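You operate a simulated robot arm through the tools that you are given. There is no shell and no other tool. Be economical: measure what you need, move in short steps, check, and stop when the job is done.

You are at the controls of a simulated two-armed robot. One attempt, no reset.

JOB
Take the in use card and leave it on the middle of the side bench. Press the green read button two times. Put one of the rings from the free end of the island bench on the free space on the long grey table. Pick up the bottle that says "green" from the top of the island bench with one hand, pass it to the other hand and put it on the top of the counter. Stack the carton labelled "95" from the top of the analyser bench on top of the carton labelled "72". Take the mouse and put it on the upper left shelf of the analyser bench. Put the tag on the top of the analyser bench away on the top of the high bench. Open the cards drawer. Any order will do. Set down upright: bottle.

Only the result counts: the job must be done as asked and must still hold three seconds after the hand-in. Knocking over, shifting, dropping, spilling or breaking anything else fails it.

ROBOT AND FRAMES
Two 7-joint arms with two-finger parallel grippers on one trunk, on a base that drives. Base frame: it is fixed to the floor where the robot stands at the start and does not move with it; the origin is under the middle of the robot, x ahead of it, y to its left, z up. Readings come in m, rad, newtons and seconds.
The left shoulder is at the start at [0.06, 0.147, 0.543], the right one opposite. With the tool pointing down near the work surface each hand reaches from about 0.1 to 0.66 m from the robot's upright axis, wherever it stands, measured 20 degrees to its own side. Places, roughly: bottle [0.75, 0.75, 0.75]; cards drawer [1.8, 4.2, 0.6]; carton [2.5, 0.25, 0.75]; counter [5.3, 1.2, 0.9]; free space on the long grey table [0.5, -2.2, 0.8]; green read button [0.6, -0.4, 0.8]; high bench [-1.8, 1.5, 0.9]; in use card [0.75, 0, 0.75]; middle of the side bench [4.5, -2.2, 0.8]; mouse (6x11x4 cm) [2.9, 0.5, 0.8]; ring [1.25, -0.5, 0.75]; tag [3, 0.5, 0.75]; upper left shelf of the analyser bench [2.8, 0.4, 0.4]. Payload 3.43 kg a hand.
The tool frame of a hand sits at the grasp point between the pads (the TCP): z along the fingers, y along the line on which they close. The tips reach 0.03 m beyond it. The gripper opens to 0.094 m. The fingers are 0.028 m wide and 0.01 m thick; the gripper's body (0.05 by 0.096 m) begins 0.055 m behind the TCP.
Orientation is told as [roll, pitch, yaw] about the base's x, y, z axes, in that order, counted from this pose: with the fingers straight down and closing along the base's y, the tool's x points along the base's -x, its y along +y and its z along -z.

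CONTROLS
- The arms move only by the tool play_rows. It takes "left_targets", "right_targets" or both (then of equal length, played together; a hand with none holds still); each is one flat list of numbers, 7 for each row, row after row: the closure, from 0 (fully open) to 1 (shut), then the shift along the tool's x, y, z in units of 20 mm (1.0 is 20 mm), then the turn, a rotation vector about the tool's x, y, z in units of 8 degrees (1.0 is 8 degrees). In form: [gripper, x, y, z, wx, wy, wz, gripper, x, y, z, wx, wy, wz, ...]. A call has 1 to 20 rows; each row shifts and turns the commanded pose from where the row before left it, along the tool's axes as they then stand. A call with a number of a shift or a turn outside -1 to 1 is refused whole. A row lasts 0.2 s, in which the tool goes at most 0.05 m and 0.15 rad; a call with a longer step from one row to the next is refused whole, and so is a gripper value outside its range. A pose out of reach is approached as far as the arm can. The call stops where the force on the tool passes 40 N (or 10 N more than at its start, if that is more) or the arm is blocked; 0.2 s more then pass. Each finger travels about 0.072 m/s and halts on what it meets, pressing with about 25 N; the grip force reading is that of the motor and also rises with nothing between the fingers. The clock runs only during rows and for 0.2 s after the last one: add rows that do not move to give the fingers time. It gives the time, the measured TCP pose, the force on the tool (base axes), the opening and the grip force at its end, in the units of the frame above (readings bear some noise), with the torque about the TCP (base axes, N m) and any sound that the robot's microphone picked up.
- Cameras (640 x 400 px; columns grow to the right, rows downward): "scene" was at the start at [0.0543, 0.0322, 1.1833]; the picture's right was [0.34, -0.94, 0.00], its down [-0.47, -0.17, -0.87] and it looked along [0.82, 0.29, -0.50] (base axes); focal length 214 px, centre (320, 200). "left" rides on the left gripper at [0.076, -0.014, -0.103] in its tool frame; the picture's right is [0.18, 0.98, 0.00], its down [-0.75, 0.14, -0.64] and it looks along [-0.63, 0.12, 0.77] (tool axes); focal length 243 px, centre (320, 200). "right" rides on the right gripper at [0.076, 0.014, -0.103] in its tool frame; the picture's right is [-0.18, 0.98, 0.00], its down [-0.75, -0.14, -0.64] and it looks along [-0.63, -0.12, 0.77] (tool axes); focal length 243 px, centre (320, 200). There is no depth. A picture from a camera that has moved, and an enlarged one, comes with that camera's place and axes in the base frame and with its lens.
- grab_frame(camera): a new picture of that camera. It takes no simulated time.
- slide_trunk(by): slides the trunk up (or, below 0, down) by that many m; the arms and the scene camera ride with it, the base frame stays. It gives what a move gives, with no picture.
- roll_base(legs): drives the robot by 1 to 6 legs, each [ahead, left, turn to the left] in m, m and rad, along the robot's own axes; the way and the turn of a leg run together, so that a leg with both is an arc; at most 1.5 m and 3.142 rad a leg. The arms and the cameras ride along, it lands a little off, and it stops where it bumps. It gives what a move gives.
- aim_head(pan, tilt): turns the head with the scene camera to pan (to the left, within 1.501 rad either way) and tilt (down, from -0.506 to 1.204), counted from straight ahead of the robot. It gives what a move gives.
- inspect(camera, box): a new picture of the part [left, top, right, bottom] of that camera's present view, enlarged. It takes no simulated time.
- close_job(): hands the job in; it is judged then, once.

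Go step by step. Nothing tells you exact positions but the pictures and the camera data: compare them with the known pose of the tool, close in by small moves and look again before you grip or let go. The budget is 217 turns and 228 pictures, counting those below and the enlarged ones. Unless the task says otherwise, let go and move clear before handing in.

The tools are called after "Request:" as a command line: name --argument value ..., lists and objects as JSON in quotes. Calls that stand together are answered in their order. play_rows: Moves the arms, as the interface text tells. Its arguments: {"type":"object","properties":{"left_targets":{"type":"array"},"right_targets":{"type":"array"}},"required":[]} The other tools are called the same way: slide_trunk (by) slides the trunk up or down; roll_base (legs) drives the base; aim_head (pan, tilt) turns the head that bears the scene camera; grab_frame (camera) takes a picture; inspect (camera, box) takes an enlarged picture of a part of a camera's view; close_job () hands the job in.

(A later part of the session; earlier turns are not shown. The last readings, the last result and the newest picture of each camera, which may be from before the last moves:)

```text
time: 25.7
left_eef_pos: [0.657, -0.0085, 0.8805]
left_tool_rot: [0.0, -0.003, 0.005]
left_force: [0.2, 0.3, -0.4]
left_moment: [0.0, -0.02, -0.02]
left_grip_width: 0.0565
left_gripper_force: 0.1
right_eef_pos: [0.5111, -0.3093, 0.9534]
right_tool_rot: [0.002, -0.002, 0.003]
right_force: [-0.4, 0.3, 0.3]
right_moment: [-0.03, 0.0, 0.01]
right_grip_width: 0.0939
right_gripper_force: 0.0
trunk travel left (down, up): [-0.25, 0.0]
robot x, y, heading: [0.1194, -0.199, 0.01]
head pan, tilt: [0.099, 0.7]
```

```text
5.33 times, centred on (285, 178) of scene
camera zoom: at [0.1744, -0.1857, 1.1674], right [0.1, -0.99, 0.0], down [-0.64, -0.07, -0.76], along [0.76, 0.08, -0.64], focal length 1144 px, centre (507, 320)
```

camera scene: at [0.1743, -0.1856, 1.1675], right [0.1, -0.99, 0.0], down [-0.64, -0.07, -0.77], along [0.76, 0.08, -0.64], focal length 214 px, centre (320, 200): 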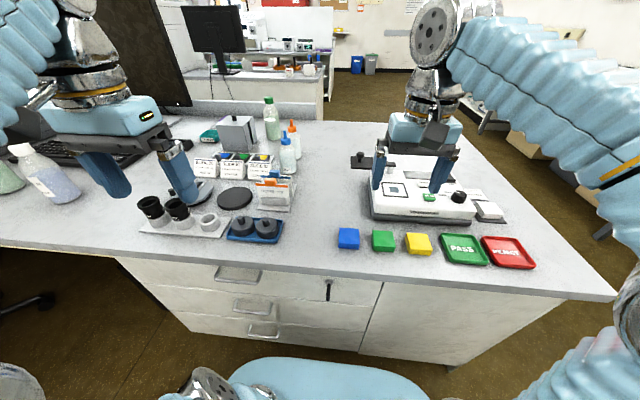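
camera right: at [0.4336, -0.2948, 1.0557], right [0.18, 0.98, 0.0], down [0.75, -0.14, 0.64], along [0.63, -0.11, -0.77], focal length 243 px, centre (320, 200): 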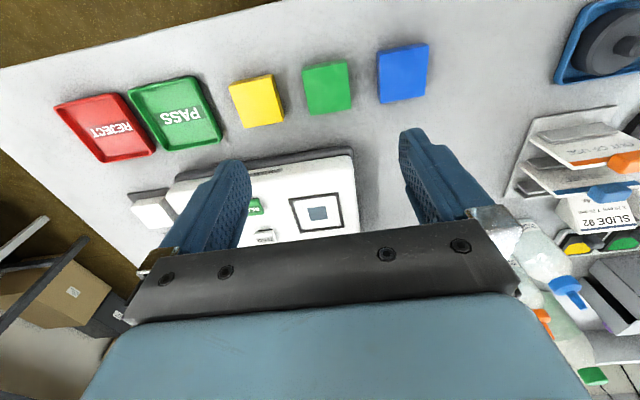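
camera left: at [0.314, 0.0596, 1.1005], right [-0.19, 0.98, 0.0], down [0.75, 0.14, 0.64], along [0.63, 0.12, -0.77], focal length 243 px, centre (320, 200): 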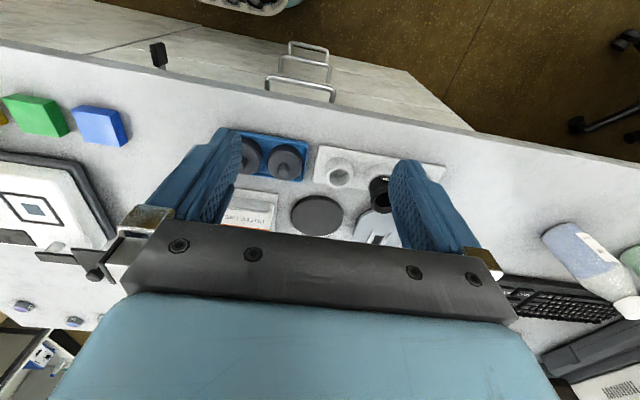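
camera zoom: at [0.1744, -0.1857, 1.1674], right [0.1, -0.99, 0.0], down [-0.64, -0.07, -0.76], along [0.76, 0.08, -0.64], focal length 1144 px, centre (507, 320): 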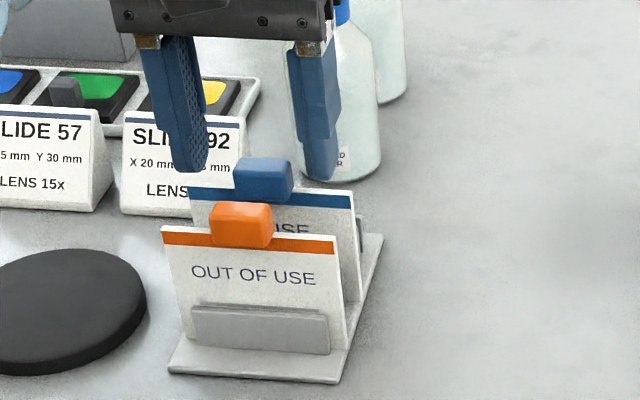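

Tips are well aligned with the tab. I lower 14 mm and close.

Request:
play_rows --left_targets '[0.4, 0, 0, 0.35, 0, 0, 0, 0.4, 0, 0, 0.35, 0, 0, 0, 0.6, 0, 0, 0, 0, 0, 0, 0.8, 0, 0, 0, 0, 0, 0, 1, 0, 0, 0, 0, 0, 0, 1, 0, 0, 0, 0, 0, 0, 1, 0, 0, 0, 0, 0, 0]'

Request:
inspect --camera "left" --box '[220, 100, 420, 250]'

Request:
inspect --camera "scene" --box '[235, 140, 335, 215]'

```text
time: 27.3
left_eef_pos: [0.6566, -0.0076, 0.8666]
left_tool_rot: [0.001, -0.003, 0.005]
left_force: [1.4, -2.3, 11.0]
left_moment: [-0.09, -0.09, -0.03]
left_grip_width: 0.0264
left_gripper_force: 24.7
right_eef_pos: [0.5101, -0.3089, 0.9536]
right_tool_rot: [0.003, -0.002, 0.004]
right_force: [-1.1, 0.1, 0.1]
right_moment: [-0.02, 0.01, -0.01]
right_grip_width: 0.0938
right_gripper_force: 0.1
trunk travel left (down, up): [-0.25, 0.0]
robot x, y, heading: [0.1198, -0.1964, 0.005]
head pan, tilt: [0.099, 0.7]
```

```text
2.67 times, centred on (320, 175) of left
camera zoom: at [0.5794, -0.022, 0.9678], right [-0.19, 0.98, 0.0], down [0.75, 0.14, 0.64], along [0.63, 0.12, -0.77], focal length 647 px, centre (320, 267)
```

zoom: 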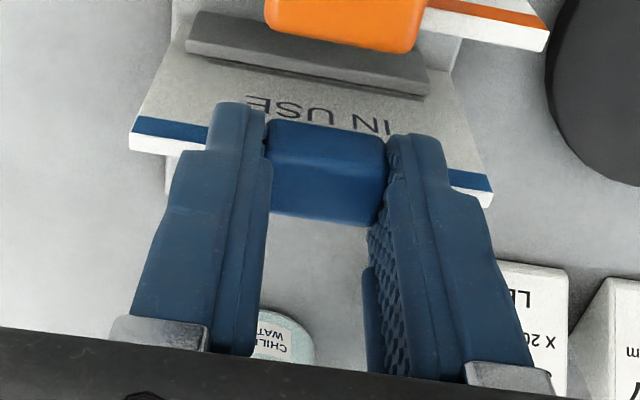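

```text
5.33 times, centred on (285, 178) of scene
camera zoom: at [0.1737, -0.1861, 1.1675], right [0.1, -0.99, 0.0], down [-0.64, -0.07, -0.77], along [0.76, 0.08, -0.64], focal length 1144 px, centre (507, 320)
```

zoom: 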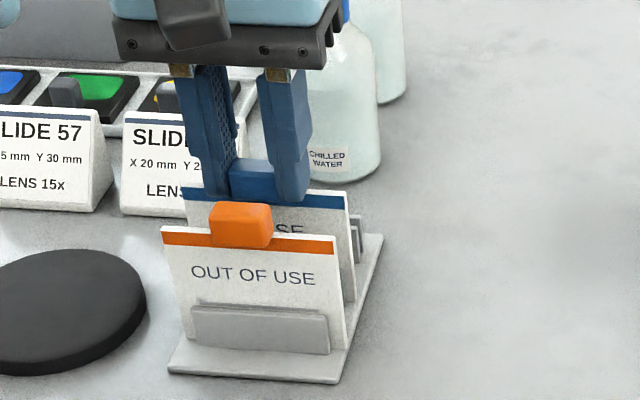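

Tab gripped (26 mm). Lift straight up slowly and check the stand stays.

Request:
play_rows --left_targets '[1, 0, 0, -0.25, 0, 0, 0, 1, 0, 0, -0.25, 0, 0, 0, 1, 0, 0, -0.25, 0, 0, 0, 1, 0, 0, -0.25, 0, 0, 0]'

Request:
inspect --camera "scene" --box '[235, 140, 335, 215]'

```text
time: 28.3
left_eef_pos: [0.6561, -0.0081, 0.8853]
left_tool_rot: [-0.001, 0.0, 0.004]
left_force: [0.6, 0.3, -0.2]
left_moment: [-0.04, -0.01, 0.02]
left_grip_width: 0.0262
left_gripper_force: 25.0
right_eef_pos: [0.5099, -0.3086, 0.9516]
right_tool_rot: [0.002, 0.0, 0.003]
right_force: [-0.7, 0.0, -0.3]
right_moment: [-0.02, -0.01, 0.01]
right_grip_width: 0.0938
right_gripper_force: 0.1
trunk travel left (down, up): [-0.25, 0.0]
robot x, y, heading: [0.1207, -0.1988, 0.007]
head pan, tilt: [0.099, 0.7]
```

```text
5.33 times, centred on (285, 178) of scene
camera zoom: at [0.1743, -0.1857, 1.1674], right [0.1, -0.99, 0.0], down [-0.64, -0.07, -0.76], along [0.76, 0.08, -0.64], focal length 1144 px, centre (507, 320)
```

zoom: 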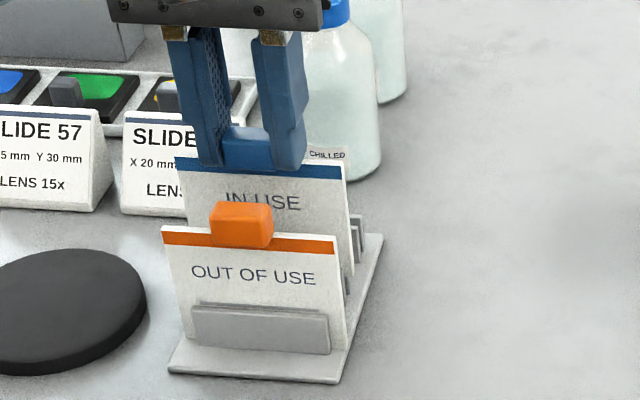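

The card slides out cleanly with the stand staying put. I raise further, backing slightly once the card is clear.

Request:
play_rows --left_targets '[1, 0, 0, -0.5, 0, 0, 0, 1, 0, 0, -0.5, 0, 0, 0, 1, 0, 0, -0.5, 0, 0, 0, 1, 0, 0, -0.5, 0, 0, 0, 1, 0, 0, -0.5, 0, 0, 0, 1, 0.3, 0, -0.7, 0, 0, 0, 1, 0.3, 0, -0.7, 0, 0, 0, 1, 0.5, 0, -0.7, 0, 0, 0, 1, 0.5, 0, -0.7, 0, 0, 0]'

Request:
grab_frame --camera "scene"

```text
time: 30.3
left_eef_pos: [0.6467, -0.0108, 0.944]
left_tool_rot: [0.0, -0.009, 0.002]
left_force: [0.8, 0.2, 0.5]
left_moment: [0.01, 0.0, -0.02]
left_grip_width: 0.0264
left_gripper_force: 24.5
left hand out of reach, approached as far as the arm can: row 6, 7, 8, 9
right_eef_pos: [0.5111, -0.3092, 0.9528]
right_tool_rot: [0.001, -0.002, 0.004]
right_force: [0.4, -0.2, 1.0]
right_moment: [0.03, -0.01, 0.02]
right_grip_width: 0.0938
right_gripper_force: 0.0
trunk travel left (down, up): [-0.25, 0.0]
robot x, y, heading: [0.1201, -0.1925, 0.007]
head pan, tilt: [0.099, 0.7]
```

```text
187 pictures are left
camera scene: at [0.1744, -0.1857, 1.1675], right [0.1, -0.99, 0.0], down [-0.64, -0.07, -0.76], along [0.76, 0.08, -0.64], focal length 214 px, centre (320, 200)
```

scene: 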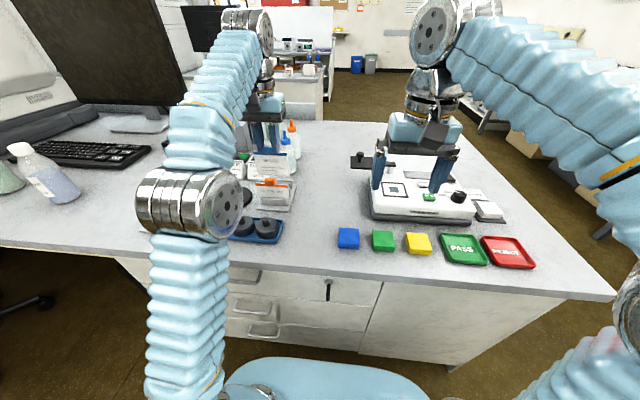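

The arm is at full stretch, so I tilt the fingers forward 24° (card swings up and away from the front card), then go up.

Request:
play_rows --left_targets '[1, 0, 0, 0, 0, -1, 0, 1, 0, 0, 0, 0, -1, 0, 1, 0, 0, 0, 0, -1, 0, 1, -0.35, 0, -0.7, 0, 0, 0, 1, -0.35, 0, -0.7, 0, 0, 0, 1, -0.35, 0, -0.7, 0, 0, 0]'

Request:
grab_frame --camera "right"

```text
time: 31.7
left_eef_pos: [0.6512, -0.0096, 0.991]
left_tool_rot: [0.0, -0.42, 0.006]
left_force: [0.8, -0.1, -0.1]
left_moment: [0.0, -0.03, -0.02]
left_grip_width: 0.0262
left_gripper_force: 25.1
right_eef_pos: [0.5109, -0.3084, 0.9517]
right_tool_rot: [0.001, -0.002, 0.003]
right_force: [-0.3, 0.2, 0.2]
right_moment: [-0.01, 0.01, -0.01]
right_grip_width: 0.0938
right_gripper_force: 0.0
trunk travel left (down, up): [-0.25, 0.0]
robot x, y, heading: [0.1242, -0.1915, 0.004]
head pan, tilt: [0.099, 0.7]
```

```text
186 pictures are left
camera right: at [0.4337, -0.2947, 1.0556], right [0.18, 0.98, 0.0], down [0.75, -0.14, 0.64], along [0.63, -0.11, -0.77], focal length 243 px, centre (320, 200)
```

right: 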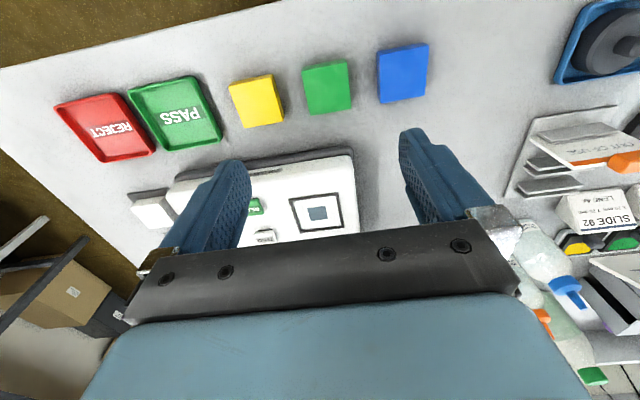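

Card is clear of everything. I back off from the bench and tuck the left hand in.

Request:
roll_base --legs '[[-0.35, 0, 0]]'

Request:
play_rows --left_targets '[1, 0.9, 0.2, -0.38, 0, 0, 0, 1, 0.9, 0.2, -0.38, 0, 0, 0, 1, 0.9, 0.2, -0.38, 0, 0, 0, 1, 0.9, 0.2, -0.38, 0, 0, 0, 1, 0.9, 0.2, -0.38, 0, 0, 0, 1, 0.9, 0.2, -0.38, 0, 0, 0, 1, 0.9, 0.2, -0.38, 0, 0, 0, 1, 0.9, 0.2, -0.38, 0, 0, 0, 1, 0.9, 0.2, -0.38, 0, 0, 0, 1, 0.9, 0.2, -0.38, 0, 0, 0]'

Request:
aim_head --pan -0.4 --tilt 0.5

Request:
grab_frame --camera "scene"

```text
time: 34.0
left_eef_pos: [0.299, -0.0131, 0.9906]
left_tool_rot: [-0.001, -0.422, 0.0]
left_force: [0.1, 0.1, 1.0]
left_moment: [0.03, 0.01, -0.03]
left_grip_width: 0.0262
left_gripper_force: 25.3
right_eef_pos: [0.1586, -0.3119, 0.953]
right_tool_rot: [0.002, -0.002, -0.001]
right_force: [-0.9, 0.8, -0.4]
right_moment: [-0.01, 0.01, -0.01]
right_grip_width: 0.0943
right_gripper_force: 0.1
trunk travel left (down, up): [-0.25, 0.0]
robot x, y, heading: [-0.2353, -0.1981, -0.002]
head pan, tilt: [0.099, 0.7]
```

```text
time: 36.2
left_eef_pos: [0.1044, 0.0276, 0.9872]
left_tool_rot: [0.0, -0.421, -0.001]
left_force: [0.3, -0.1, 1.1]
left_moment: [0.01, 0.02, 0.0]
left_grip_width: 0.0265
left_gripper_force: 24.9
right_eef_pos: [0.1588, -0.3115, 0.9531]
right_tool_rot: [-0.001, -0.001, -0.001]
right_force: [0.5, 0.6, 0.1]
right_moment: [0.01, 0.0, -0.03]
right_grip_width: 0.094
right_gripper_force: 0.0
trunk travel left (down, up): [-0.25, 0.0]
robot x, y, heading: [-0.23, -0.1949, 0.002]
head pan, tilt: [0.099, 0.7]
```

```text
time: 37.1
left_eef_pos: [0.104, 0.0278, 0.9881]
left_tool_rot: [0.0, -0.422, 0.0]
left_force: [-0.7, 0.0, -0.6]
left_moment: [0.01, 0.01, 0.04]
left_grip_width: 0.0264
left_gripper_force: 25.3
right_eef_pos: [0.1586, -0.3116, 0.9529]
right_tool_rot: [0.001, -0.001, 0.0]
right_force: [0.8, 0.2, -0.6]
right_moment: [0.02, 0.02, 0.0]
right_grip_width: 0.094
right_gripper_force: 0.0
trunk travel left (down, up): [-0.25, 0.0]
robot x, y, heading: [-0.2299, -0.1935, -0.005]
head pan, tilt: [-0.4, 0.499]
```

```text
185 pictures are left
camera scene: at [-0.1786, -0.2304, 1.1851], right [-0.39, -0.92, 0.0], down [-0.44, 0.19, -0.88], along [0.81, -0.34, -0.48], focal length 214 px, centre (320, 200)
```

scene: 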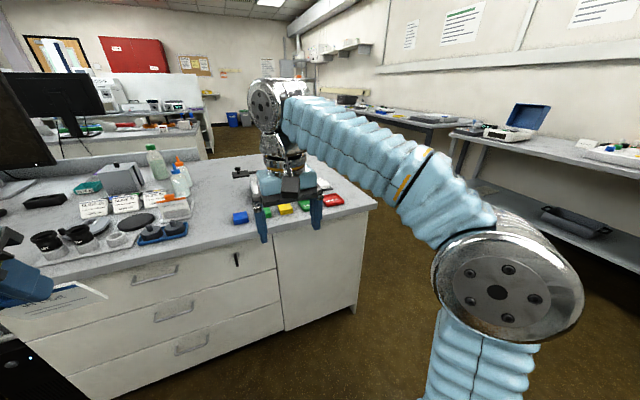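

The aisle on the right is clear, long table front edge at y≈-1.92. I drive round to the free end of the island.

Request:
roll_base --legs '[[0, -1.1, 0], [1.25, 0, 0], [0, 0, 1.571]]'

Request:
aim_head --pan 0 --tilt 0.6

Request:
grab_frame --camera "scene"

```text
time: 52.5
left_eef_pos: [0.8011, -0.953, 0.987]
left_tool_rot: [-0.002, -0.421, 1.598]
left_force: [-0.3, 0.5, -0.5]
left_moment: [0.0, 0.02, 0.02]
left_grip_width: 0.0265
left_gripper_force: 24.8
right_eef_pos: [1.1364, -0.8902, 0.9525]
right_tool_rot: [0.001, -0.001, 1.6]
right_force: [0.1, -1.2, 0.5]
right_moment: [0.0, 0.0, 0.02]
right_grip_width: 0.0942
right_gripper_force: 0.1
trunk travel left (down, up): [-0.25, 0.0]
robot x, y, heading: [1.0335, -1.2796, 1.602]
head pan, tilt: [-0.4, 0.499]
```

```text
time: 53.4
left_eef_pos: [0.7997, -0.9527, 0.9871]
left_tool_rot: [0.002, -0.42, 1.598]
left_force: [0.1, 0.5, 0.0]
left_moment: [0.0, 0.01, -0.04]
left_grip_width: 0.0265
left_gripper_force: 24.7
right_eef_pos: [1.1367, -0.89, 0.9515]
right_tool_rot: [0.001, -0.003, 1.6]
right_force: [0.4, -0.3, 0.2]
right_moment: [-0.02, -0.03, -0.03]
right_grip_width: 0.0941
right_gripper_force: 0.1
trunk travel left (down, up): [-0.25, 0.0]
robot x, y, heading: [1.0351, -1.285, 1.602]
head pan, tilt: [0.0, 0.6]
```

```text
184 pictures are left
camera scene: at [1.031, -1.2227, 1.1761], right [1.0, 0.03, 0.0], down [0.02, -0.56, -0.83], along [-0.02, 0.82, -0.56], focal length 214 px, centre (320, 200)
```

scene: 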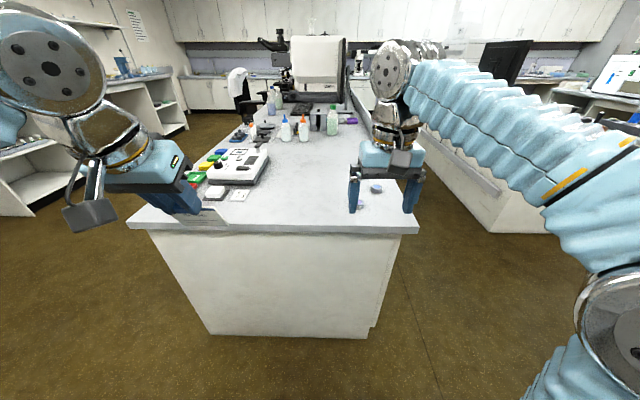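

The rings are visible past the right hand. I look closer.

Request:
inspect --camera "scene" --box '[320, 160, 420, 240]'

Request:
grab_frame --camera "right"

```text
5.00 times, centred on (370, 200) of scene
camera zoom: at [1.031, -1.2227, 1.1761], right [1.0, 0.03, 0.0], down [0.02, -0.56, -0.83], along [-0.02, 0.82, -0.56], focal length 1072 px, centre (70, 200)
```

zoom: 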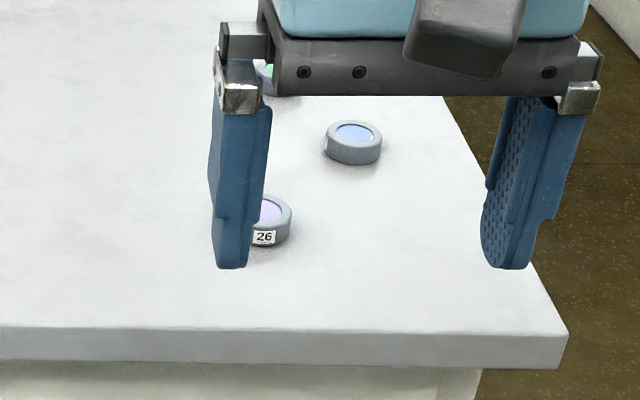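

```text
182 pictures are left
camera right: at [1.1242, -0.9662, 1.0557], right [-0.99, 0.16, 0.0], down [0.12, 0.76, 0.64], along [0.1, 0.64, -0.77], focal length 243 px, centre (320, 200)
```

right: 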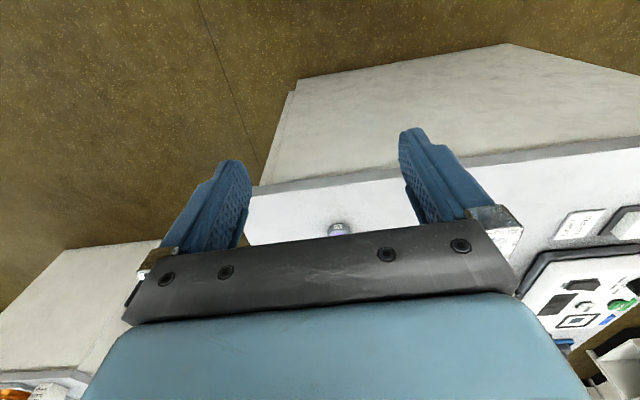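

Three filter rings; the nearest (purple, "26") is near [1.146,-0.651]. I move up 0.15 m and bring the right hand near it.

Request:
roll_base --legs '[[0.15, 0, -0.03]]'

Request:
grab_frame --camera "right"

Request:
inspect --camera "scene" --box '[320, 160, 440, 260]'

```text
time: 54.8
left_eef_pos: [0.8082, -0.7966, 0.9873]
left_tool_rot: [0.001, -0.421, 1.569]
left_force: [-0.4, 0.0, -0.6]
left_moment: [0.04, -0.01, 0.0]
left_grip_width: 0.0262
left_gripper_force: 25.3
right_eef_pos: [1.1479, -0.7419, 0.9527]
right_tool_rot: [0.002, -0.002, 1.568]
right_force: [0.2, -0.8, 0.6]
right_moment: [0.02, 0.0, 0.01]
right_grip_width: 0.0941
right_gripper_force: 0.0
trunk travel left (down, up): [-0.25, 0.0]
robot x, y, heading: [1.0325, -1.1316, 1.565]
head pan, tilt: [0.0, 0.6]
```

```text
181 pictures are left
camera right: at [1.1317, -0.8182, 1.0557], right [-0.98, 0.19, 0.0], down [0.14, 0.75, 0.64], along [0.12, 0.63, -0.77], focal length 243 px, centre (320, 200)
```

right: 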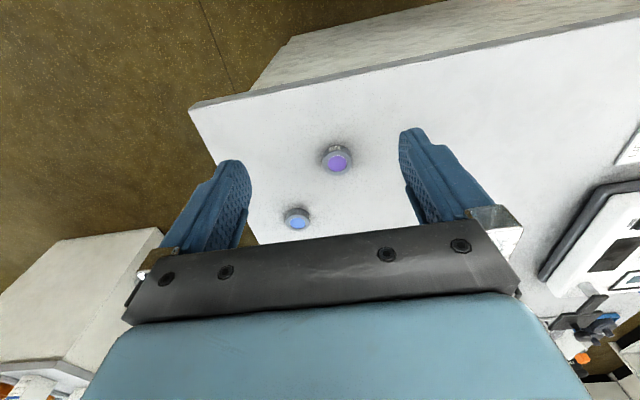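

```text
4.00 times, centred on (380, 210) of scene
camera zoom: at [1.0308, -1.0718, 1.1761], right [1.0, 0.0, 0.0], down [0.0, -0.56, -0.83], along [0.0, 0.83, -0.56], focal length 858 px, centre (80, 160)
```

zoom: 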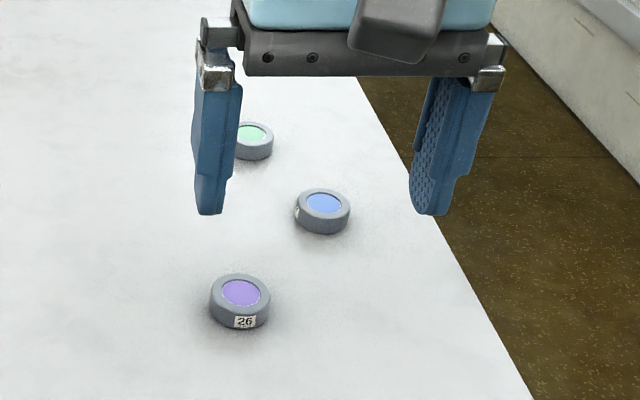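

Purple ring at about [1.136,-0.663], top z≈0.79, 40 mm across. I move above it and lower to just over.

Request:
play_rows --right_targets '[0.2, -0.79, 0.12, 0.5, 0, 0, 0, 0.2, -0.79, 0.12, 0.9, 0, 0, 0, 0.2, -0.79, 0.12, 0.9, 0, 0, 0, 0.2, -0.79, 0.12, 0.9, 0, 0, 0, 0.2, -0.79, 0.12, 0.9, 0, 0, 0, 0.2, 0, 0, 0, 0, 0, 0]'

Request:
inspect --camera "right" --box '[220, 80, 420, 250]'

Request:
inspect --camera "scene" --box '[320, 160, 440, 260]'

```text
time: 56.2
left_eef_pos: [0.8084, -0.7951, 0.9885]
left_tool_rot: [0.0, -0.42, 1.569]
left_force: [-0.1, 0.5, 0.6]
left_moment: [-0.01, -0.01, 0.0]
left_grip_width: 0.0262
left_gripper_force: 25.2
right_eef_pos: [1.1362, -0.6619, 0.8716]
right_tool_rot: [0.002, -0.002, 1.567]
right_force: [0.0, -0.6, 0.6]
right_moment: [0.0, -0.01, -0.02]
right_grip_width: 0.0753
right_gripper_force: 0.1
trunk travel left (down, up): [-0.25, 0.0]
robot x, y, heading: [1.0317, -1.1289, 1.564]
head pan, tilt: [0.0, 0.6]
```

```text
2.35 times, centred on (320, 165) of right
camera zoom: at [1.12, -0.7385, 0.9754], right [-0.98, 0.19, 0.0], down [0.14, 0.75, 0.64], along [0.12, 0.63, -0.77], focal length 571 px, centre (320, 282)
```

zoom: 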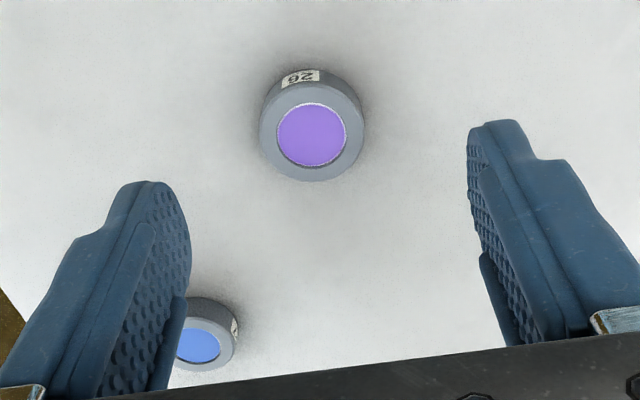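

```text
4.00 times, centred on (380, 210) of scene
camera zoom: at [1.0307, -1.0715, 1.1761], right [1.0, 0.0, 0.0], down [0.0, -0.57, -0.82], along [0.0, 0.82, -0.57], focal length 858 px, centre (80, 160)
```

zoom: 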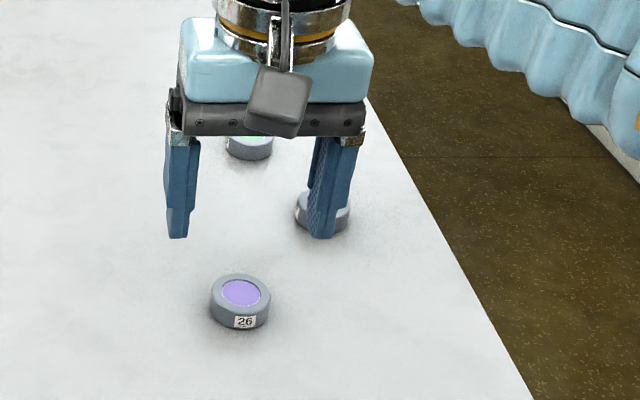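

Ring top is at [1.138,-0.649,0.785]. I correct forward 13 mm and lower around it.

Request:
play_rows --right_targets '[0.3, -0.65, -0.1, 0.5, 0, 0, 0, 0.3, 0, 0, 0.7, 0, 0, 0, 0.3, 0, 0, 0.7, 0, 0, 0, 0.3, 0, 0, 0.7, 0, 0, 0, 0.3, 0, 0, 0.4, 0, 0, 0, 0.3, 0, 0, 0.2, 0, 0, 0, 0.3, 0, 0, 0.1, 0, 0, 0]'

Request:
inspect --camera "right" --box '[220, 80, 420, 250]'

Request:
inspect --camera "scene" --box '[320, 160, 440, 260]'

```text
time: 57.8
left_eef_pos: [0.8089, -0.7962, 0.9871]
left_tool_rot: [-0.001, -0.42, 1.568]
left_force: [-0.5, 0.9, 0.8]
left_moment: [-0.03, 0.02, -0.01]
left_grip_width: 0.0264
left_gripper_force: 24.5
right_eef_pos: [1.1364, -0.65, 0.8055]
right_tool_rot: [0.001, -0.001, 1.569]
right_force: [-0.6, 0.4, -0.8]
right_moment: [0.0, 0.01, -0.01]
right_grip_width: 0.0656
right_gripper_force: 0.0
trunk travel left (down, up): [-0.25, 0.0]
robot x, y, heading: [1.0309, -1.1313, 1.57]
head pan, tilt: [0.0, 0.6]
```

```text
2.35 times, centred on (320, 165) of right
camera zoom: at [1.1215, -0.726, 0.9082], right [-0.98, 0.19, 0.0], down [0.14, 0.75, 0.64], along [0.12, 0.63, -0.77], focal length 571 px, centre (320, 282)
```

zoom: 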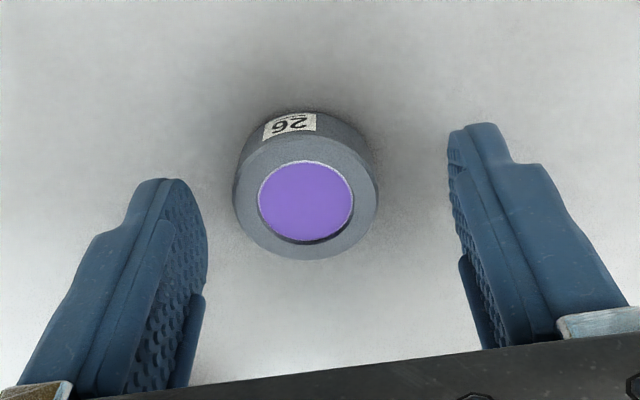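

```text
4.00 times, centred on (380, 210) of scene
camera zoom: at [1.0307, -1.0716, 1.1761], right [1.0, 0.0, 0.0], down [0.0, -0.57, -0.83], along [0.0, 0.83, -0.57], focal length 858 px, centre (80, 160)
```

zoom: 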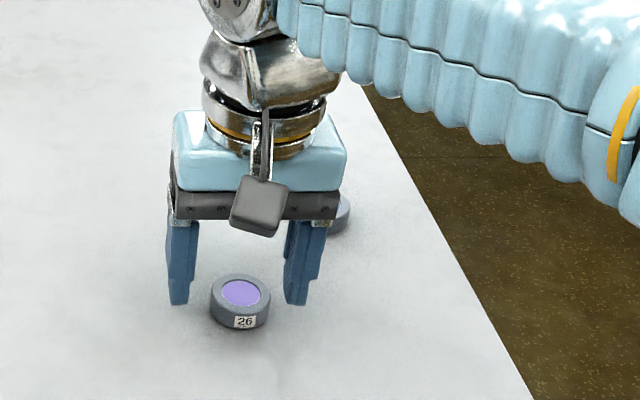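

Aligned within 3 mm. Lower a touch more and close on the ring.

Request:
play_rows --right_targets '[0.3, 0, -0.13, 0.15, 0, 0, 0, 0.3, 0, 0, 0.1, 0, 0, 0, 0.5, 0, 0, 0, 0, 0, 0, 0.7, 0, 0, 0, 0, 0, 0, 0.9, 0, 0, 0, 0, 0, 0, 1, 0, 0, 0, 0, 0, 0, 1, 0, 0, 0, 0, 0, 0]'

Request:
inspect --camera "right" --box '[220, 80, 420, 250]'

```text
time: 59.4
left_eef_pos: [0.8086, -0.7956, 0.9872]
left_tool_rot: [0.0, -0.421, 1.569]
left_force: [0.2, -0.1, -0.9]
left_moment: [-0.02, -0.03, -0.01]
left_grip_width: 0.0264
left_gripper_force: 25.0
right_eef_pos: [1.139, -0.6506, 0.8007]
right_tool_rot: [0.002, -0.002, 1.569]
right_force: [0.2, 0.1, 0.4]
right_moment: [0.0, -0.08, 0.01]
right_grip_width: 0.0381
right_gripper_force: 25.2
trunk travel left (down, up): [-0.25, 0.0]
robot x, y, heading: [1.0302, -1.1302, 1.571]
head pan, tilt: [0.0, 0.6]
```

```text
2.35 times, centred on (320, 165) of right
camera zoom: at [1.1243, -0.7264, 0.9032], right [-0.98, 0.19, 0.0], down [0.14, 0.75, 0.64], along [0.12, 0.63, -0.77], focal length 571 px, centre (320, 282)
```

zoom: 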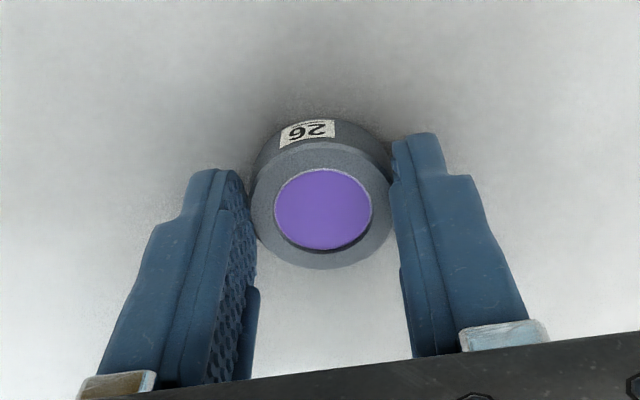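

Ring gripped (38 mm). Lift and back away, turning to face the long grey table.

Request:
play_rows --right_targets '[1, 0, 0, -0.4, 0, 0, 0, 1, 0, 0, -1, 0, 0, 0, 1, 0, 0, -1, 0, 0, 0, 1, 0, 0, -1, 0, 0, 0, 1, 0.5, 0, -1, 0, 0, 0, 1, 1, 0, -1, 0, 0, 0, 1, 1, 0, -1, 0, 0, 0, 1, 1, 0, -0.8, 0, 0, 0, 1, 1, 0, -0.5, 0, 0, 0, 1, 1, 0, 0, 0, 0, 0]'

Request:
roll_base --legs '[[-0.25, 0, 0], [0, 0.5, 0], [0, 0, 3.1]]'

Request:
aim_head --pan 0 --tilt 0.4

Request:
grab_frame --camera "scene"

```text
time: 61.6
left_eef_pos: [0.8089, -0.7953, 0.9878]
left_tool_rot: [0.001, -0.42, 1.57]
left_force: [0.1, 0.4, -0.3]
left_moment: [-0.01, -0.02, 0.02]
left_grip_width: 0.0263
left_gripper_force: 24.8
right_eef_pos: [1.1406, -0.7595, 0.9544]
right_tool_rot: [0.001, -0.002, 1.568]
right_force: [0.1, 0.8, -0.2]
right_moment: [0.0, 0.0, -0.01]
right_grip_width: 0.0383
right_gripper_force: 24.8
trunk travel left (down, up): [-0.25, 0.0]
robot x, y, heading: [1.0314, -1.1327, 1.568]
head pan, tilt: [0.0, 0.6]
```

```text
time: 73.3
left_eef_pos: [0.7515, -1.714, 0.9876]
left_tool_rot: [-0.001, -0.42, -1.563]
left_force: [-0.3, -0.5, -0.2]
left_moment: [-0.02, -0.01, 0.05]
left_grip_width: 0.0264
left_gripper_force: 25.2
right_eef_pos: [0.4216, -1.7544, 0.9539]
right_tool_rot: [0.002, -0.002, -1.564]
right_force: [1.2, -0.6, -0.5]
right_moment: [-0.02, -0.02, 0.0]
right_grip_width: 0.0382
right_gripper_force: 24.8
trunk travel left (down, up): [-0.25, 0.0]
robot x, y, heading: [0.523, -1.3797, -1.564]
head pan, tilt: [0.0, 0.6]
```

```text
time: 74.1
left_eef_pos: [0.7508, -1.7142, 0.9872]
left_tool_rot: [0.0, -0.419, -1.563]
left_force: [-0.3, -0.1, -0.6]
left_moment: [-0.04, -0.01, 0.01]
left_grip_width: 0.0263
left_gripper_force: 25.0
right_eef_pos: [0.4198, -1.7547, 0.9548]
right_tool_rot: [0.001, -0.001, -1.563]
right_force: [0.6, -1.2, -0.6]
right_moment: [-0.01, 0.01, 0.02]
right_grip_width: 0.0383
right_gripper_force: 25.3
trunk travel left (down, up): [-0.25, 0.0]
robot x, y, heading: [0.5245, -1.3782, -1.565]
head pan, tilt: [0.0, 0.4]
```

```text
174 pictures are left
camera scene: at [0.5248, -1.4423, 1.1942], right [-1.0, -0.01, 0.0], down [0.0, 0.39, -0.92], along [0.01, -0.92, -0.39], focal length 214 px, centre (320, 200)
```

scene: 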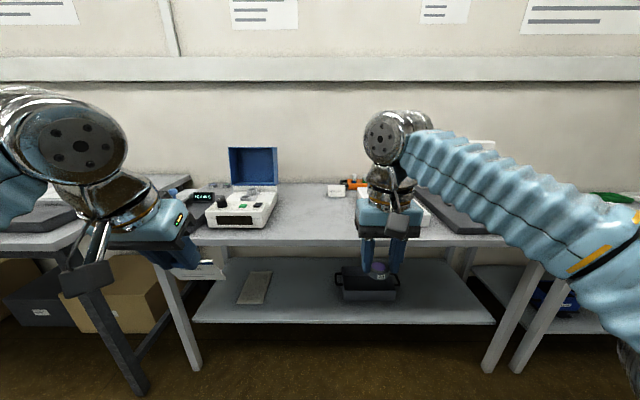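

The long grey table is ahead, with a white device on the left and a free patch around x≈0.5. I inspect it.

Request:
inspect --camera "scene" --box '[170, 130, 480, 260]'

Request:
grab_frame --camera "right"

```text
2.06 times, centred on (325, 195) of scene
camera zoom: at [0.5248, -1.4423, 1.1942], right [-1.0, -0.01, 0.0], down [0.0, 0.39, -0.92], along [0.01, -0.92, -0.39], focal length 443 px, centre (310, 210)
```

zoom: 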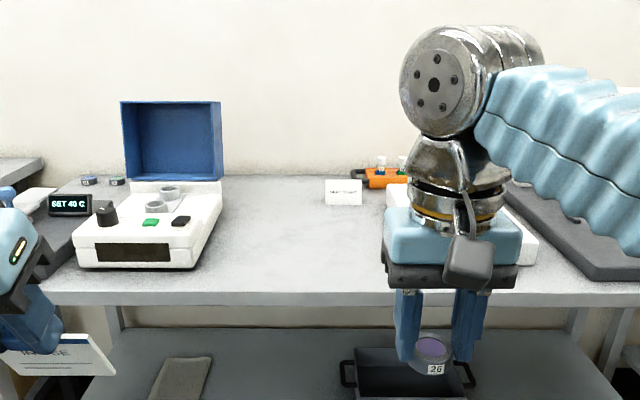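

```text
172 pictures are left
camera right: at [0.4329, -1.6777, 1.0577], right [0.98, -0.18, 0.0], down [-0.14, -0.75, 0.64], along [-0.11, -0.63, -0.77], focal length 243 px, centre (320, 200)
```

right: 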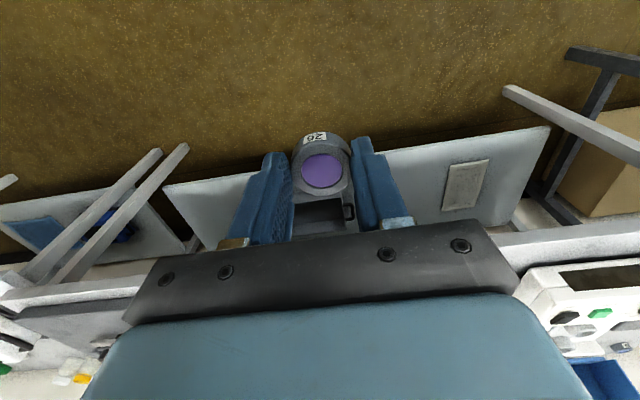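

Free patch centre is around [0.55,-2.2]. I drive in with the right hand in line.

Request:
roll_base --legs '[[0.26, 0.1, 0]]'

Request:
play_rows --right_targets '[1, -1, 0, 0, 0, 0, 0, 1, -1, 0, 0, 0, 0, 0, 1, -1, 0.2, 0, 0, 0, 0, 1, -1, 0.2, 0, 0, 0, 0, 1, -1, 0.2, 0, 0, 0, 0, 1, -1, 0.2, 0, 0, 0, 0, 1, -1, 0.2, 0, 0, 0, 0, 1, -1, 0.2, 0, 0, 0, 0]'

Request:
aim_head --pan 0 --tilt 0.7

Request:
grab_frame --camera "scene"

Request:
grab_frame --camera "right"

```text
time: 76.0
left_eef_pos: [0.8545, -1.9701, 0.9876]
left_tool_rot: [0.0, -0.419, -1.561]
left_force: [0.4, 0.7, 0.1]
left_moment: [-0.01, -0.03, -0.01]
left_grip_width: 0.0266
left_gripper_force: 25.4
right_eef_pos: [0.5246, -2.0095, 0.9543]
right_tool_rot: [0.001, -0.001, -1.56]
right_force: [-0.5, 0.6, -0.5]
right_moment: [0.02, 0.0, 0.03]
right_grip_width: 0.038
right_gripper_force: 25.8
trunk travel left (down, up): [-0.25, 0.0]
robot x, y, heading: [0.6275, -1.6363, -1.561]
head pan, tilt: [0.0, 0.4]
```

```text
time: 77.8
left_eef_pos: [0.8554, -1.9703, 0.9882]
left_tool_rot: [-0.001, -0.42, -1.56]
left_force: [-0.6, 0.5, -0.3]
left_moment: [0.01, 0.01, 0.0]
left_grip_width: 0.0264
left_gripper_force: 24.8
right_eef_pos: [0.5422, -2.1291, 0.9553]
right_tool_rot: [0.002, -0.003, -1.56]
right_force: [-0.3, 0.2, 0.4]
right_moment: [0.0, 0.02, 0.03]
right_grip_width: 0.0382
right_gripper_force: 24.9
right hand out of reach, approached as far as the arm can: row 7, 8
trunk travel left (down, up): [-0.25, 0.0]
robot x, y, heading: [0.6241, -1.6363, -1.558]
head pan, tilt: [0.0, 0.4]
```

```text
time: 78.6
left_eef_pos: [0.8539, -1.9701, 0.9881]
left_tool_rot: [-0.001, -0.421, -1.56]
left_force: [-0.5, -0.6, -0.4]
left_moment: [-0.03, 0.03, 0.01]
left_grip_width: 0.0266
left_gripper_force: 25.0
right_eef_pos: [0.5417, -2.1302, 0.9543]
right_tool_rot: [0.003, -0.006, -1.561]
right_force: [0.5, 0.3, 0.0]
right_moment: [-0.02, 0.0, 0.0]
right_grip_width: 0.0385
right_gripper_force: 25.3
trunk travel left (down, up): [-0.25, 0.0]
robot x, y, heading: [0.6236, -1.6357, -1.557]
head pan, tilt: [0.0, 0.7]
```

```text
171 pictures are left
camera scene: at [0.6275, -1.6902, 1.1675], right [-1.0, -0.01, 0.0], down [-0.01, 0.64, -0.77], along [0.01, -0.77, -0.64], focal length 214 px, centre (320, 200)
```

scene: 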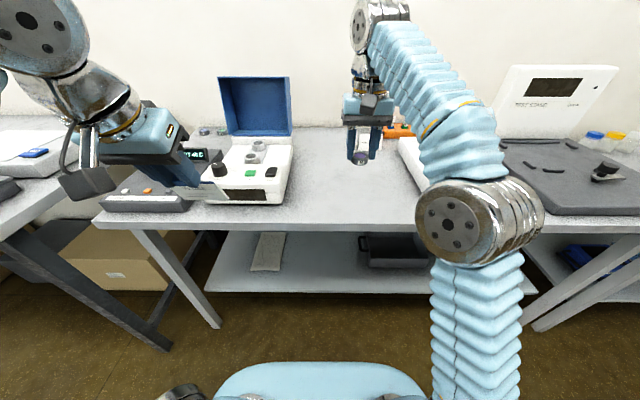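

```text
170 pictures are left
camera right: at [0.5537, -2.0524, 1.0579], right [0.98, -0.17, 0.0], down [-0.13, -0.75, 0.64], along [-0.11, -0.64, -0.76], focal length 243 px, centre (320, 200)
```

right: 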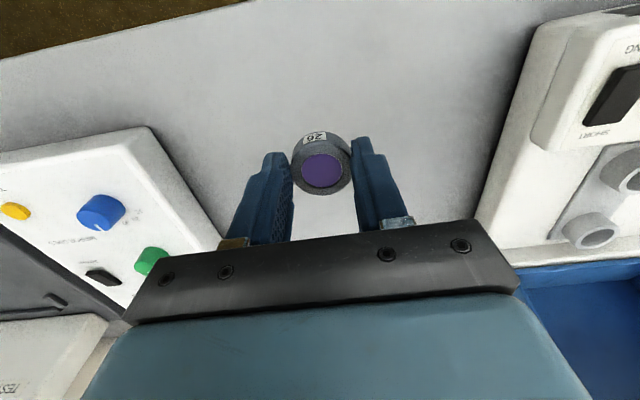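

The ring is over free table surface. I lower while moving a bit forward, finishing in fine steps till contact.

Request:
play_rows --right_targets '[1, -0.5, 0, 1, 0, 0, 0, 1, -0.6, 0, 1, 0, 0, 0, 1, -0.6, 0, 1, 0, 0, 0, 1, -0.6, 0, 1, 0, 0, 0, 1, 0, 0, 0.5, 0, 0, 0]'

Request:
grab_frame --camera "scene"

Request:
grab_frame --camera "right"

```text
time: 79.8
left_eef_pos: [0.8548, -1.9698, 0.988]
left_tool_rot: [0.0, -0.42, -1.557]
left_force: [0.5, 0.4, -0.2]
left_moment: [-0.01, -0.01, -0.04]
left_grip_width: 0.0265
left_gripper_force: 24.7
right_eef_pos: [0.5414, -2.1761, 0.865]
right_tool_rot: [0.004, -0.001, -1.559]
right_force: [0.2, 0.5, 0.9]
right_moment: [0.01, -0.01, -0.03]
right_grip_width: 0.0383
right_gripper_force: 25.1
trunk travel left (down, up): [-0.25, 0.0]
robot x, y, heading: [0.6281, -1.6329, -1.561]
head pan, tilt: [0.0, 0.7]
```

```text
169 pictures are left
camera scene: at [0.6275, -1.6902, 1.1675], right [-1.0, -0.01, 0.0], down [-0.01, 0.64, -0.76], along [0.01, -0.76, -0.64], focal length 214 px, centre (320, 200)
```

scene: 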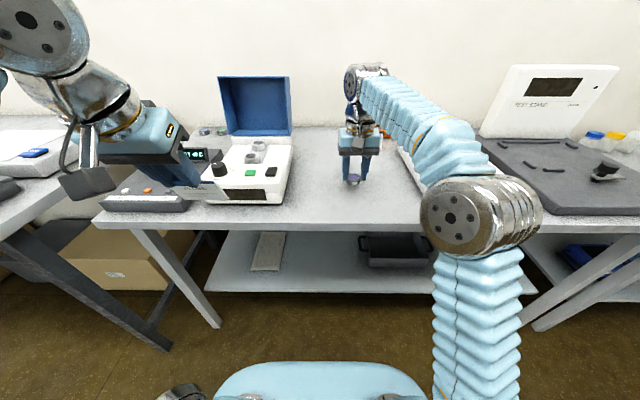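

```text
168 pictures are left
camera right: at [0.5542, -2.0993, 0.9679], right [0.98, -0.17, 0.0], down [-0.13, -0.75, 0.64], along [-0.11, -0.63, -0.77], focal length 243 px, centre (320, 200)
```

right: 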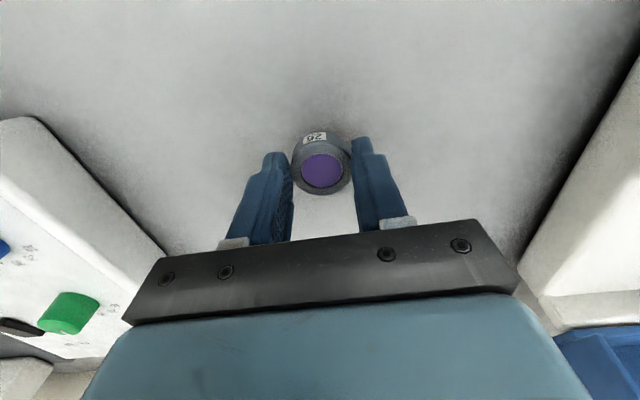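

Clear on both sides. I continue in 4 mm steps until touch.

Request:
play_rows --right_targets '[1, 0, 0, 0.25, 0, 0, 0, 1, 0, 0, 0.25, 0, 0, 0, 1, 0, 0, 0.2, 0, 0, 0, 1, 0, 0, 0.2, 0, 0, 0]'

Request:
inspect --camera "scene" --box '[300, 120, 420, 200]'

```text
time: 80.8
left_eef_pos: [0.8555, -1.9691, 0.9873]
left_tool_rot: [-0.001, -0.423, -1.561]
left_force: [-0.1, 0.1, -0.5]
left_moment: [-0.01, 0.0, 0.02]
left_grip_width: 0.0261
left_gripper_force: 25.4
right_eef_pos: [0.5426, -2.1756, 0.8477]
right_tool_rot: [0.002, -0.001, -1.562]
right_force: [0.1, 0.0, -0.3]
right_moment: [0.0, 0.01, 0.02]
right_grip_width: 0.0383
right_gripper_force: 25.0
trunk travel left (down, up): [-0.25, 0.0]
robot x, y, heading: [0.6275, -1.6401, -1.565]
head pan, tilt: [0.0, 0.7]
```

```text
5.00 times, centred on (360, 160) of scene
camera zoom: at [0.6275, -1.6901, 1.1675], right [-1.0, -0.01, 0.0], down [-0.01, 0.64, -0.76], along [0.01, -0.76, -0.64], focal length 1072 px, centre (120, 400)
```

zoom: 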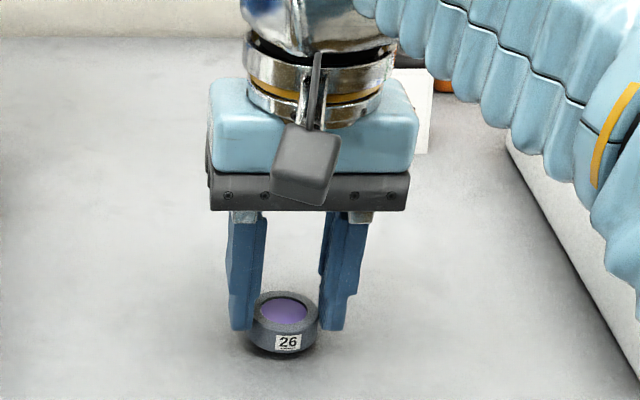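

Nearly there by the shadow; a few more small steps down.

Request:
play_rows --right_targets '[1, 0, 0, 0.2, 0, 0, 0, 1, 0, 0, 0.2, 0, 0, 0, 1, 0, 0, 0.15, 0, 0, 0, 1, 0, 0, 0.15, 0, 0, 0, 1, 0, 0, 0.15, 0, 0, 0]'

Request:
inspect --camera "scene" --box '[300, 120, 420, 200]'

```text
time: 82.0
left_eef_pos: [0.8564, -1.9687, 0.9884]
left_tool_rot: [0.0, -0.421, -1.559]
left_force: [0.2, 0.0, -1.1]
left_moment: [-0.04, -0.01, 0.02]
left_grip_width: 0.0263
left_gripper_force: 24.7
right_eef_pos: [0.5428, -2.1746, 0.8308]
right_tool_rot: [0.002, -0.004, -1.559]
right_force: [0.6, -0.8, 18.5]
right_moment: [-0.17, 0.04, 0.0]
right_grip_width: 0.0385
right_gripper_force: 24.8
trunk travel left (down, up): [-0.25, 0.0]
robot x, y, heading: [0.6289, -1.634, -1.56]
head pan, tilt: [0.0, 0.7]
```

```text
5.00 times, centred on (360, 160) of scene
camera zoom: at [0.6278, -1.6891, 1.1675], right [-1.0, -0.01, 0.0], down [-0.01, 0.64, -0.77], along [0.01, -0.77, -0.64], focal length 1072 px, centre (120, 400)
```

zoom: 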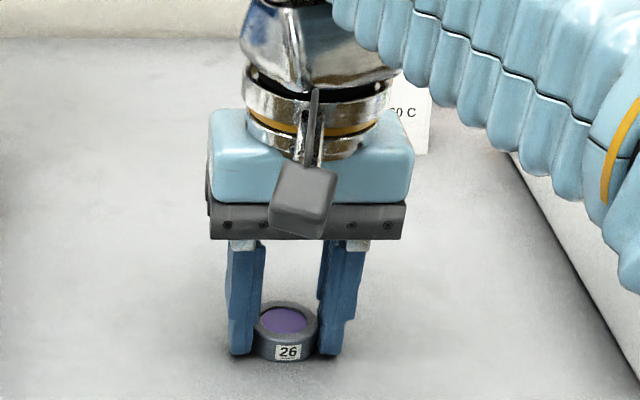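

Ring is on the table (18 N). Ease, open, and lift away.

Request:
play_rows --right_targets '[1, 0, 0, -0.05, 0, 0, 0, 0.8, 0, 0, 0, 0, 0, 0, 0.5, 0, 0, 0, 0, 0, 0, 0.3, 0, 0, 0, 0, 0, 0, 0.3, 0, 0, -0.5, 0, 0, 0, 0.3, 0, 0, -1, 0, 0, 0, 0.3, 0, 0, -1, 0, 0, 0, 0.3, 0.5, 0, -1, 0, 0, 0, 0.3, 1, 0, -1, 0, 0, 0, 0.3, 1, 0, -1, 0, 0, 0, 0.3, 1, 0, 0, 0, 0, 0, 0, 1, 0, 0, 0, 0, 0, 0, 1, 0, 0, 0, 0, 0, 0, 1, 0, 0, 0, 0, 0]'

Request:
grab_frame --camera "scene"

```text
time: 85.0
left_eef_pos: [0.8546, -1.9697, 0.9875]
left_tool_rot: [-0.001, -0.421, -1.559]
left_force: [-0.3, -0.2, -0.8]
left_moment: [0.03, 0.02, 0.0]
left_grip_width: 0.0264
left_gripper_force: 24.6
right_eef_pos: [0.5409, -2.0443, 0.9409]
right_tool_rot: [0.002, -0.002, -1.559]
right_force: [-0.1, -0.2, 0.1]
right_moment: [0.02, 0.0, -0.02]
right_grip_width: 0.0942
right_gripper_force: 0.0
trunk travel left (down, up): [-0.25, 0.0]
robot x, y, heading: [0.6287, -1.6387, -1.563]
head pan, tilt: [0.0, 0.7]
```

```text
165 pictures are left
camera scene: at [0.6275, -1.6902, 1.1674], right [-1.0, -0.01, 0.0], down [-0.01, 0.64, -0.76], along [0.01, -0.76, -0.64], focal length 214 px, centre (320, 200)
```

scene: 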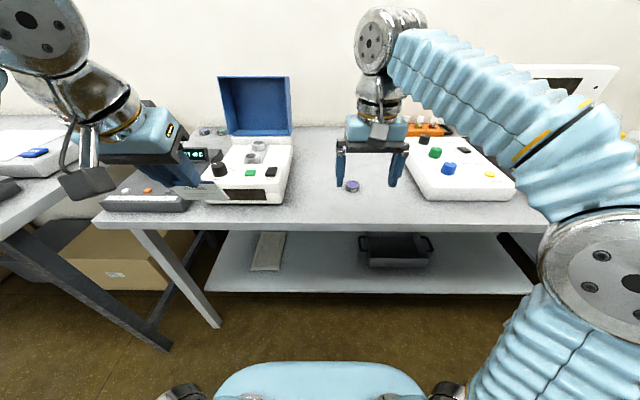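

Ring is placed. I back out and look down the aisle toward the side bench.

Request:
roll_base --legs '[[-0.35, 0, 0], [0, 0, 1.571]]'

Request:
aim_head --pan -0.1 --tilt 0.35

Request:
grab_frame --camera "scene"

```text
time: 91.2
left_eef_pos: [0.9479, -1.0509, 0.9876]
left_tool_rot: [-0.001, -0.422, 0.047]
left_force: [0.3, -0.3, 0.0]
left_moment: [0.01, 0.02, -0.03]
left_grip_width: 0.0263
left_gripper_force: 25.3
right_eef_pos: [1.0352, -1.3618, 0.9412]
right_tool_rot: [0.002, -0.003, 0.049]
right_force: [0.1, -0.1, 0.3]
right_moment: [-0.03, -0.06, 0.02]
right_grip_width: 0.0941
right_gripper_force: 0.0
trunk travel left (down, up): [-0.25, 0.0]
robot x, y, heading: [0.6255, -1.2913, 0.046]
head pan, tilt: [0.0, 0.7]
```

```text
time: 92.0
left_eef_pos: [0.9471, -1.0503, 0.9883]
left_tool_rot: [0.0, -0.422, 0.047]
left_force: [-0.5, 0.4, -1.2]
left_moment: [0.02, 0.02, -0.03]
left_grip_width: 0.0262
left_gripper_force: 25.0
right_eef_pos: [1.0349, -1.363, 0.9399]
right_tool_rot: [0.001, -0.001, 0.046]
right_force: [1.1, 0.1, -0.2]
right_moment: [0.01, 0.01, -0.01]
right_grip_width: 0.0942
right_gripper_force: 0.0
trunk travel left (down, up): [-0.25, 0.0]
robot x, y, heading: [0.6246, -1.2911, 0.045]
head pan, tilt: [-0.099, 0.351]
```

```text
164 pictures are left
camera scene: at [0.6863, -1.2951, 1.1988], right [-0.05, -1.0, 0.0], down [-0.34, 0.02, -0.94], along [0.94, -0.05, -0.34], focal length 214 px, centre (320, 200)
```

scene: 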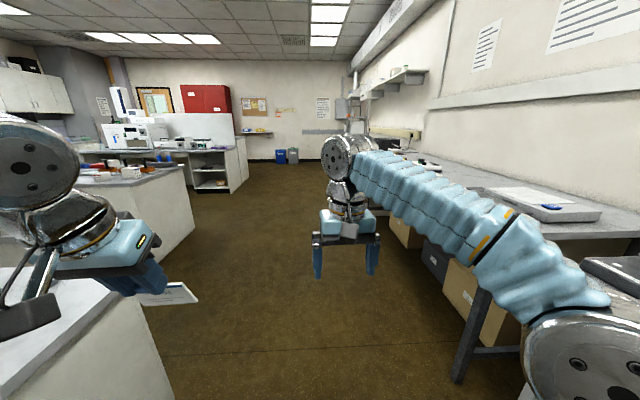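

The aisle is clear. I drive forward 2.6 m and look for the side bench.

Request:
roll_base --legs '[[0, 0, -0.046], [1.5, 0, 0], [1.3, 0, 0]]'

Request:
aim_head --pan -0.7 --tilt 0.4

Request:
grab_frame --camera "scene"

```text
time: 106.0
left_eef_pos: [3.773, -1.0987, 0.988]
left_tool_rot: [0.001, -0.42, -0.017]
left_force: [0.6, -0.1, 0.4]
left_moment: [0.03, 0.02, 0.0]
left_grip_width: 0.0264
left_gripper_force: 24.6
right_eef_pos: [3.8396, -1.4175, 0.9412]
right_tool_rot: [0.003, -0.002, -0.017]
right_force: [0.2, 0.3, -0.6]
right_moment: [-0.01, -0.02, -0.04]
right_grip_width: 0.094
right_gripper_force: 0.0
trunk travel left (down, up): [-0.25, 0.0]
robot x, y, heading: [3.4353, -1.3174, -0.015]
head pan, tilt: [-0.099, 0.351]
```

```text
time: 107.0
left_eef_pos: [3.7736, -1.099, 0.9883]
left_tool_rot: [0.001, -0.42, -0.018]
left_force: [-0.9, 0.7, 0.5]
left_moment: [0.01, -0.04, 0.01]
left_grip_width: 0.0265
left_gripper_force: 25.1
right_eef_pos: [3.8397, -1.4168, 0.9412]
right_tool_rot: [0.001, -0.004, -0.017]
right_force: [0.3, -0.2, 0.1]
right_moment: [-0.02, 0.01, 0.01]
right_grip_width: 0.0941
right_gripper_force: 0.1
trunk travel left (down, up): [-0.25, 0.0]
robot x, y, heading: [3.4355, -1.3195, -0.021]
head pan, tilt: [-0.7, 0.4]
```

```text
163 pictures are left
camera scene: at [3.4727, -1.3766, 1.1943], right [-0.66, -0.75, 0.0], down [-0.29, 0.26, -0.92], along [0.69, -0.61, -0.39], focal length 214 px, centre (320, 200)
```

scene: 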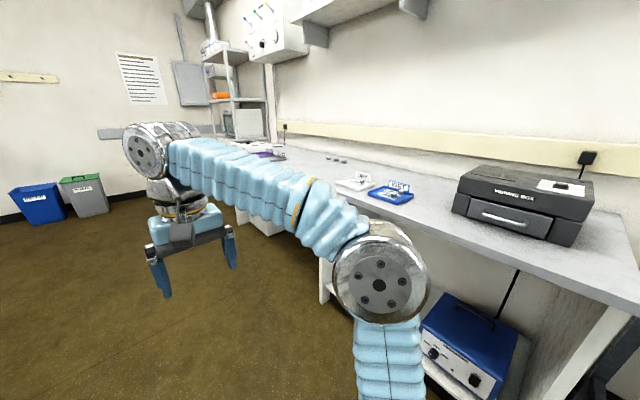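

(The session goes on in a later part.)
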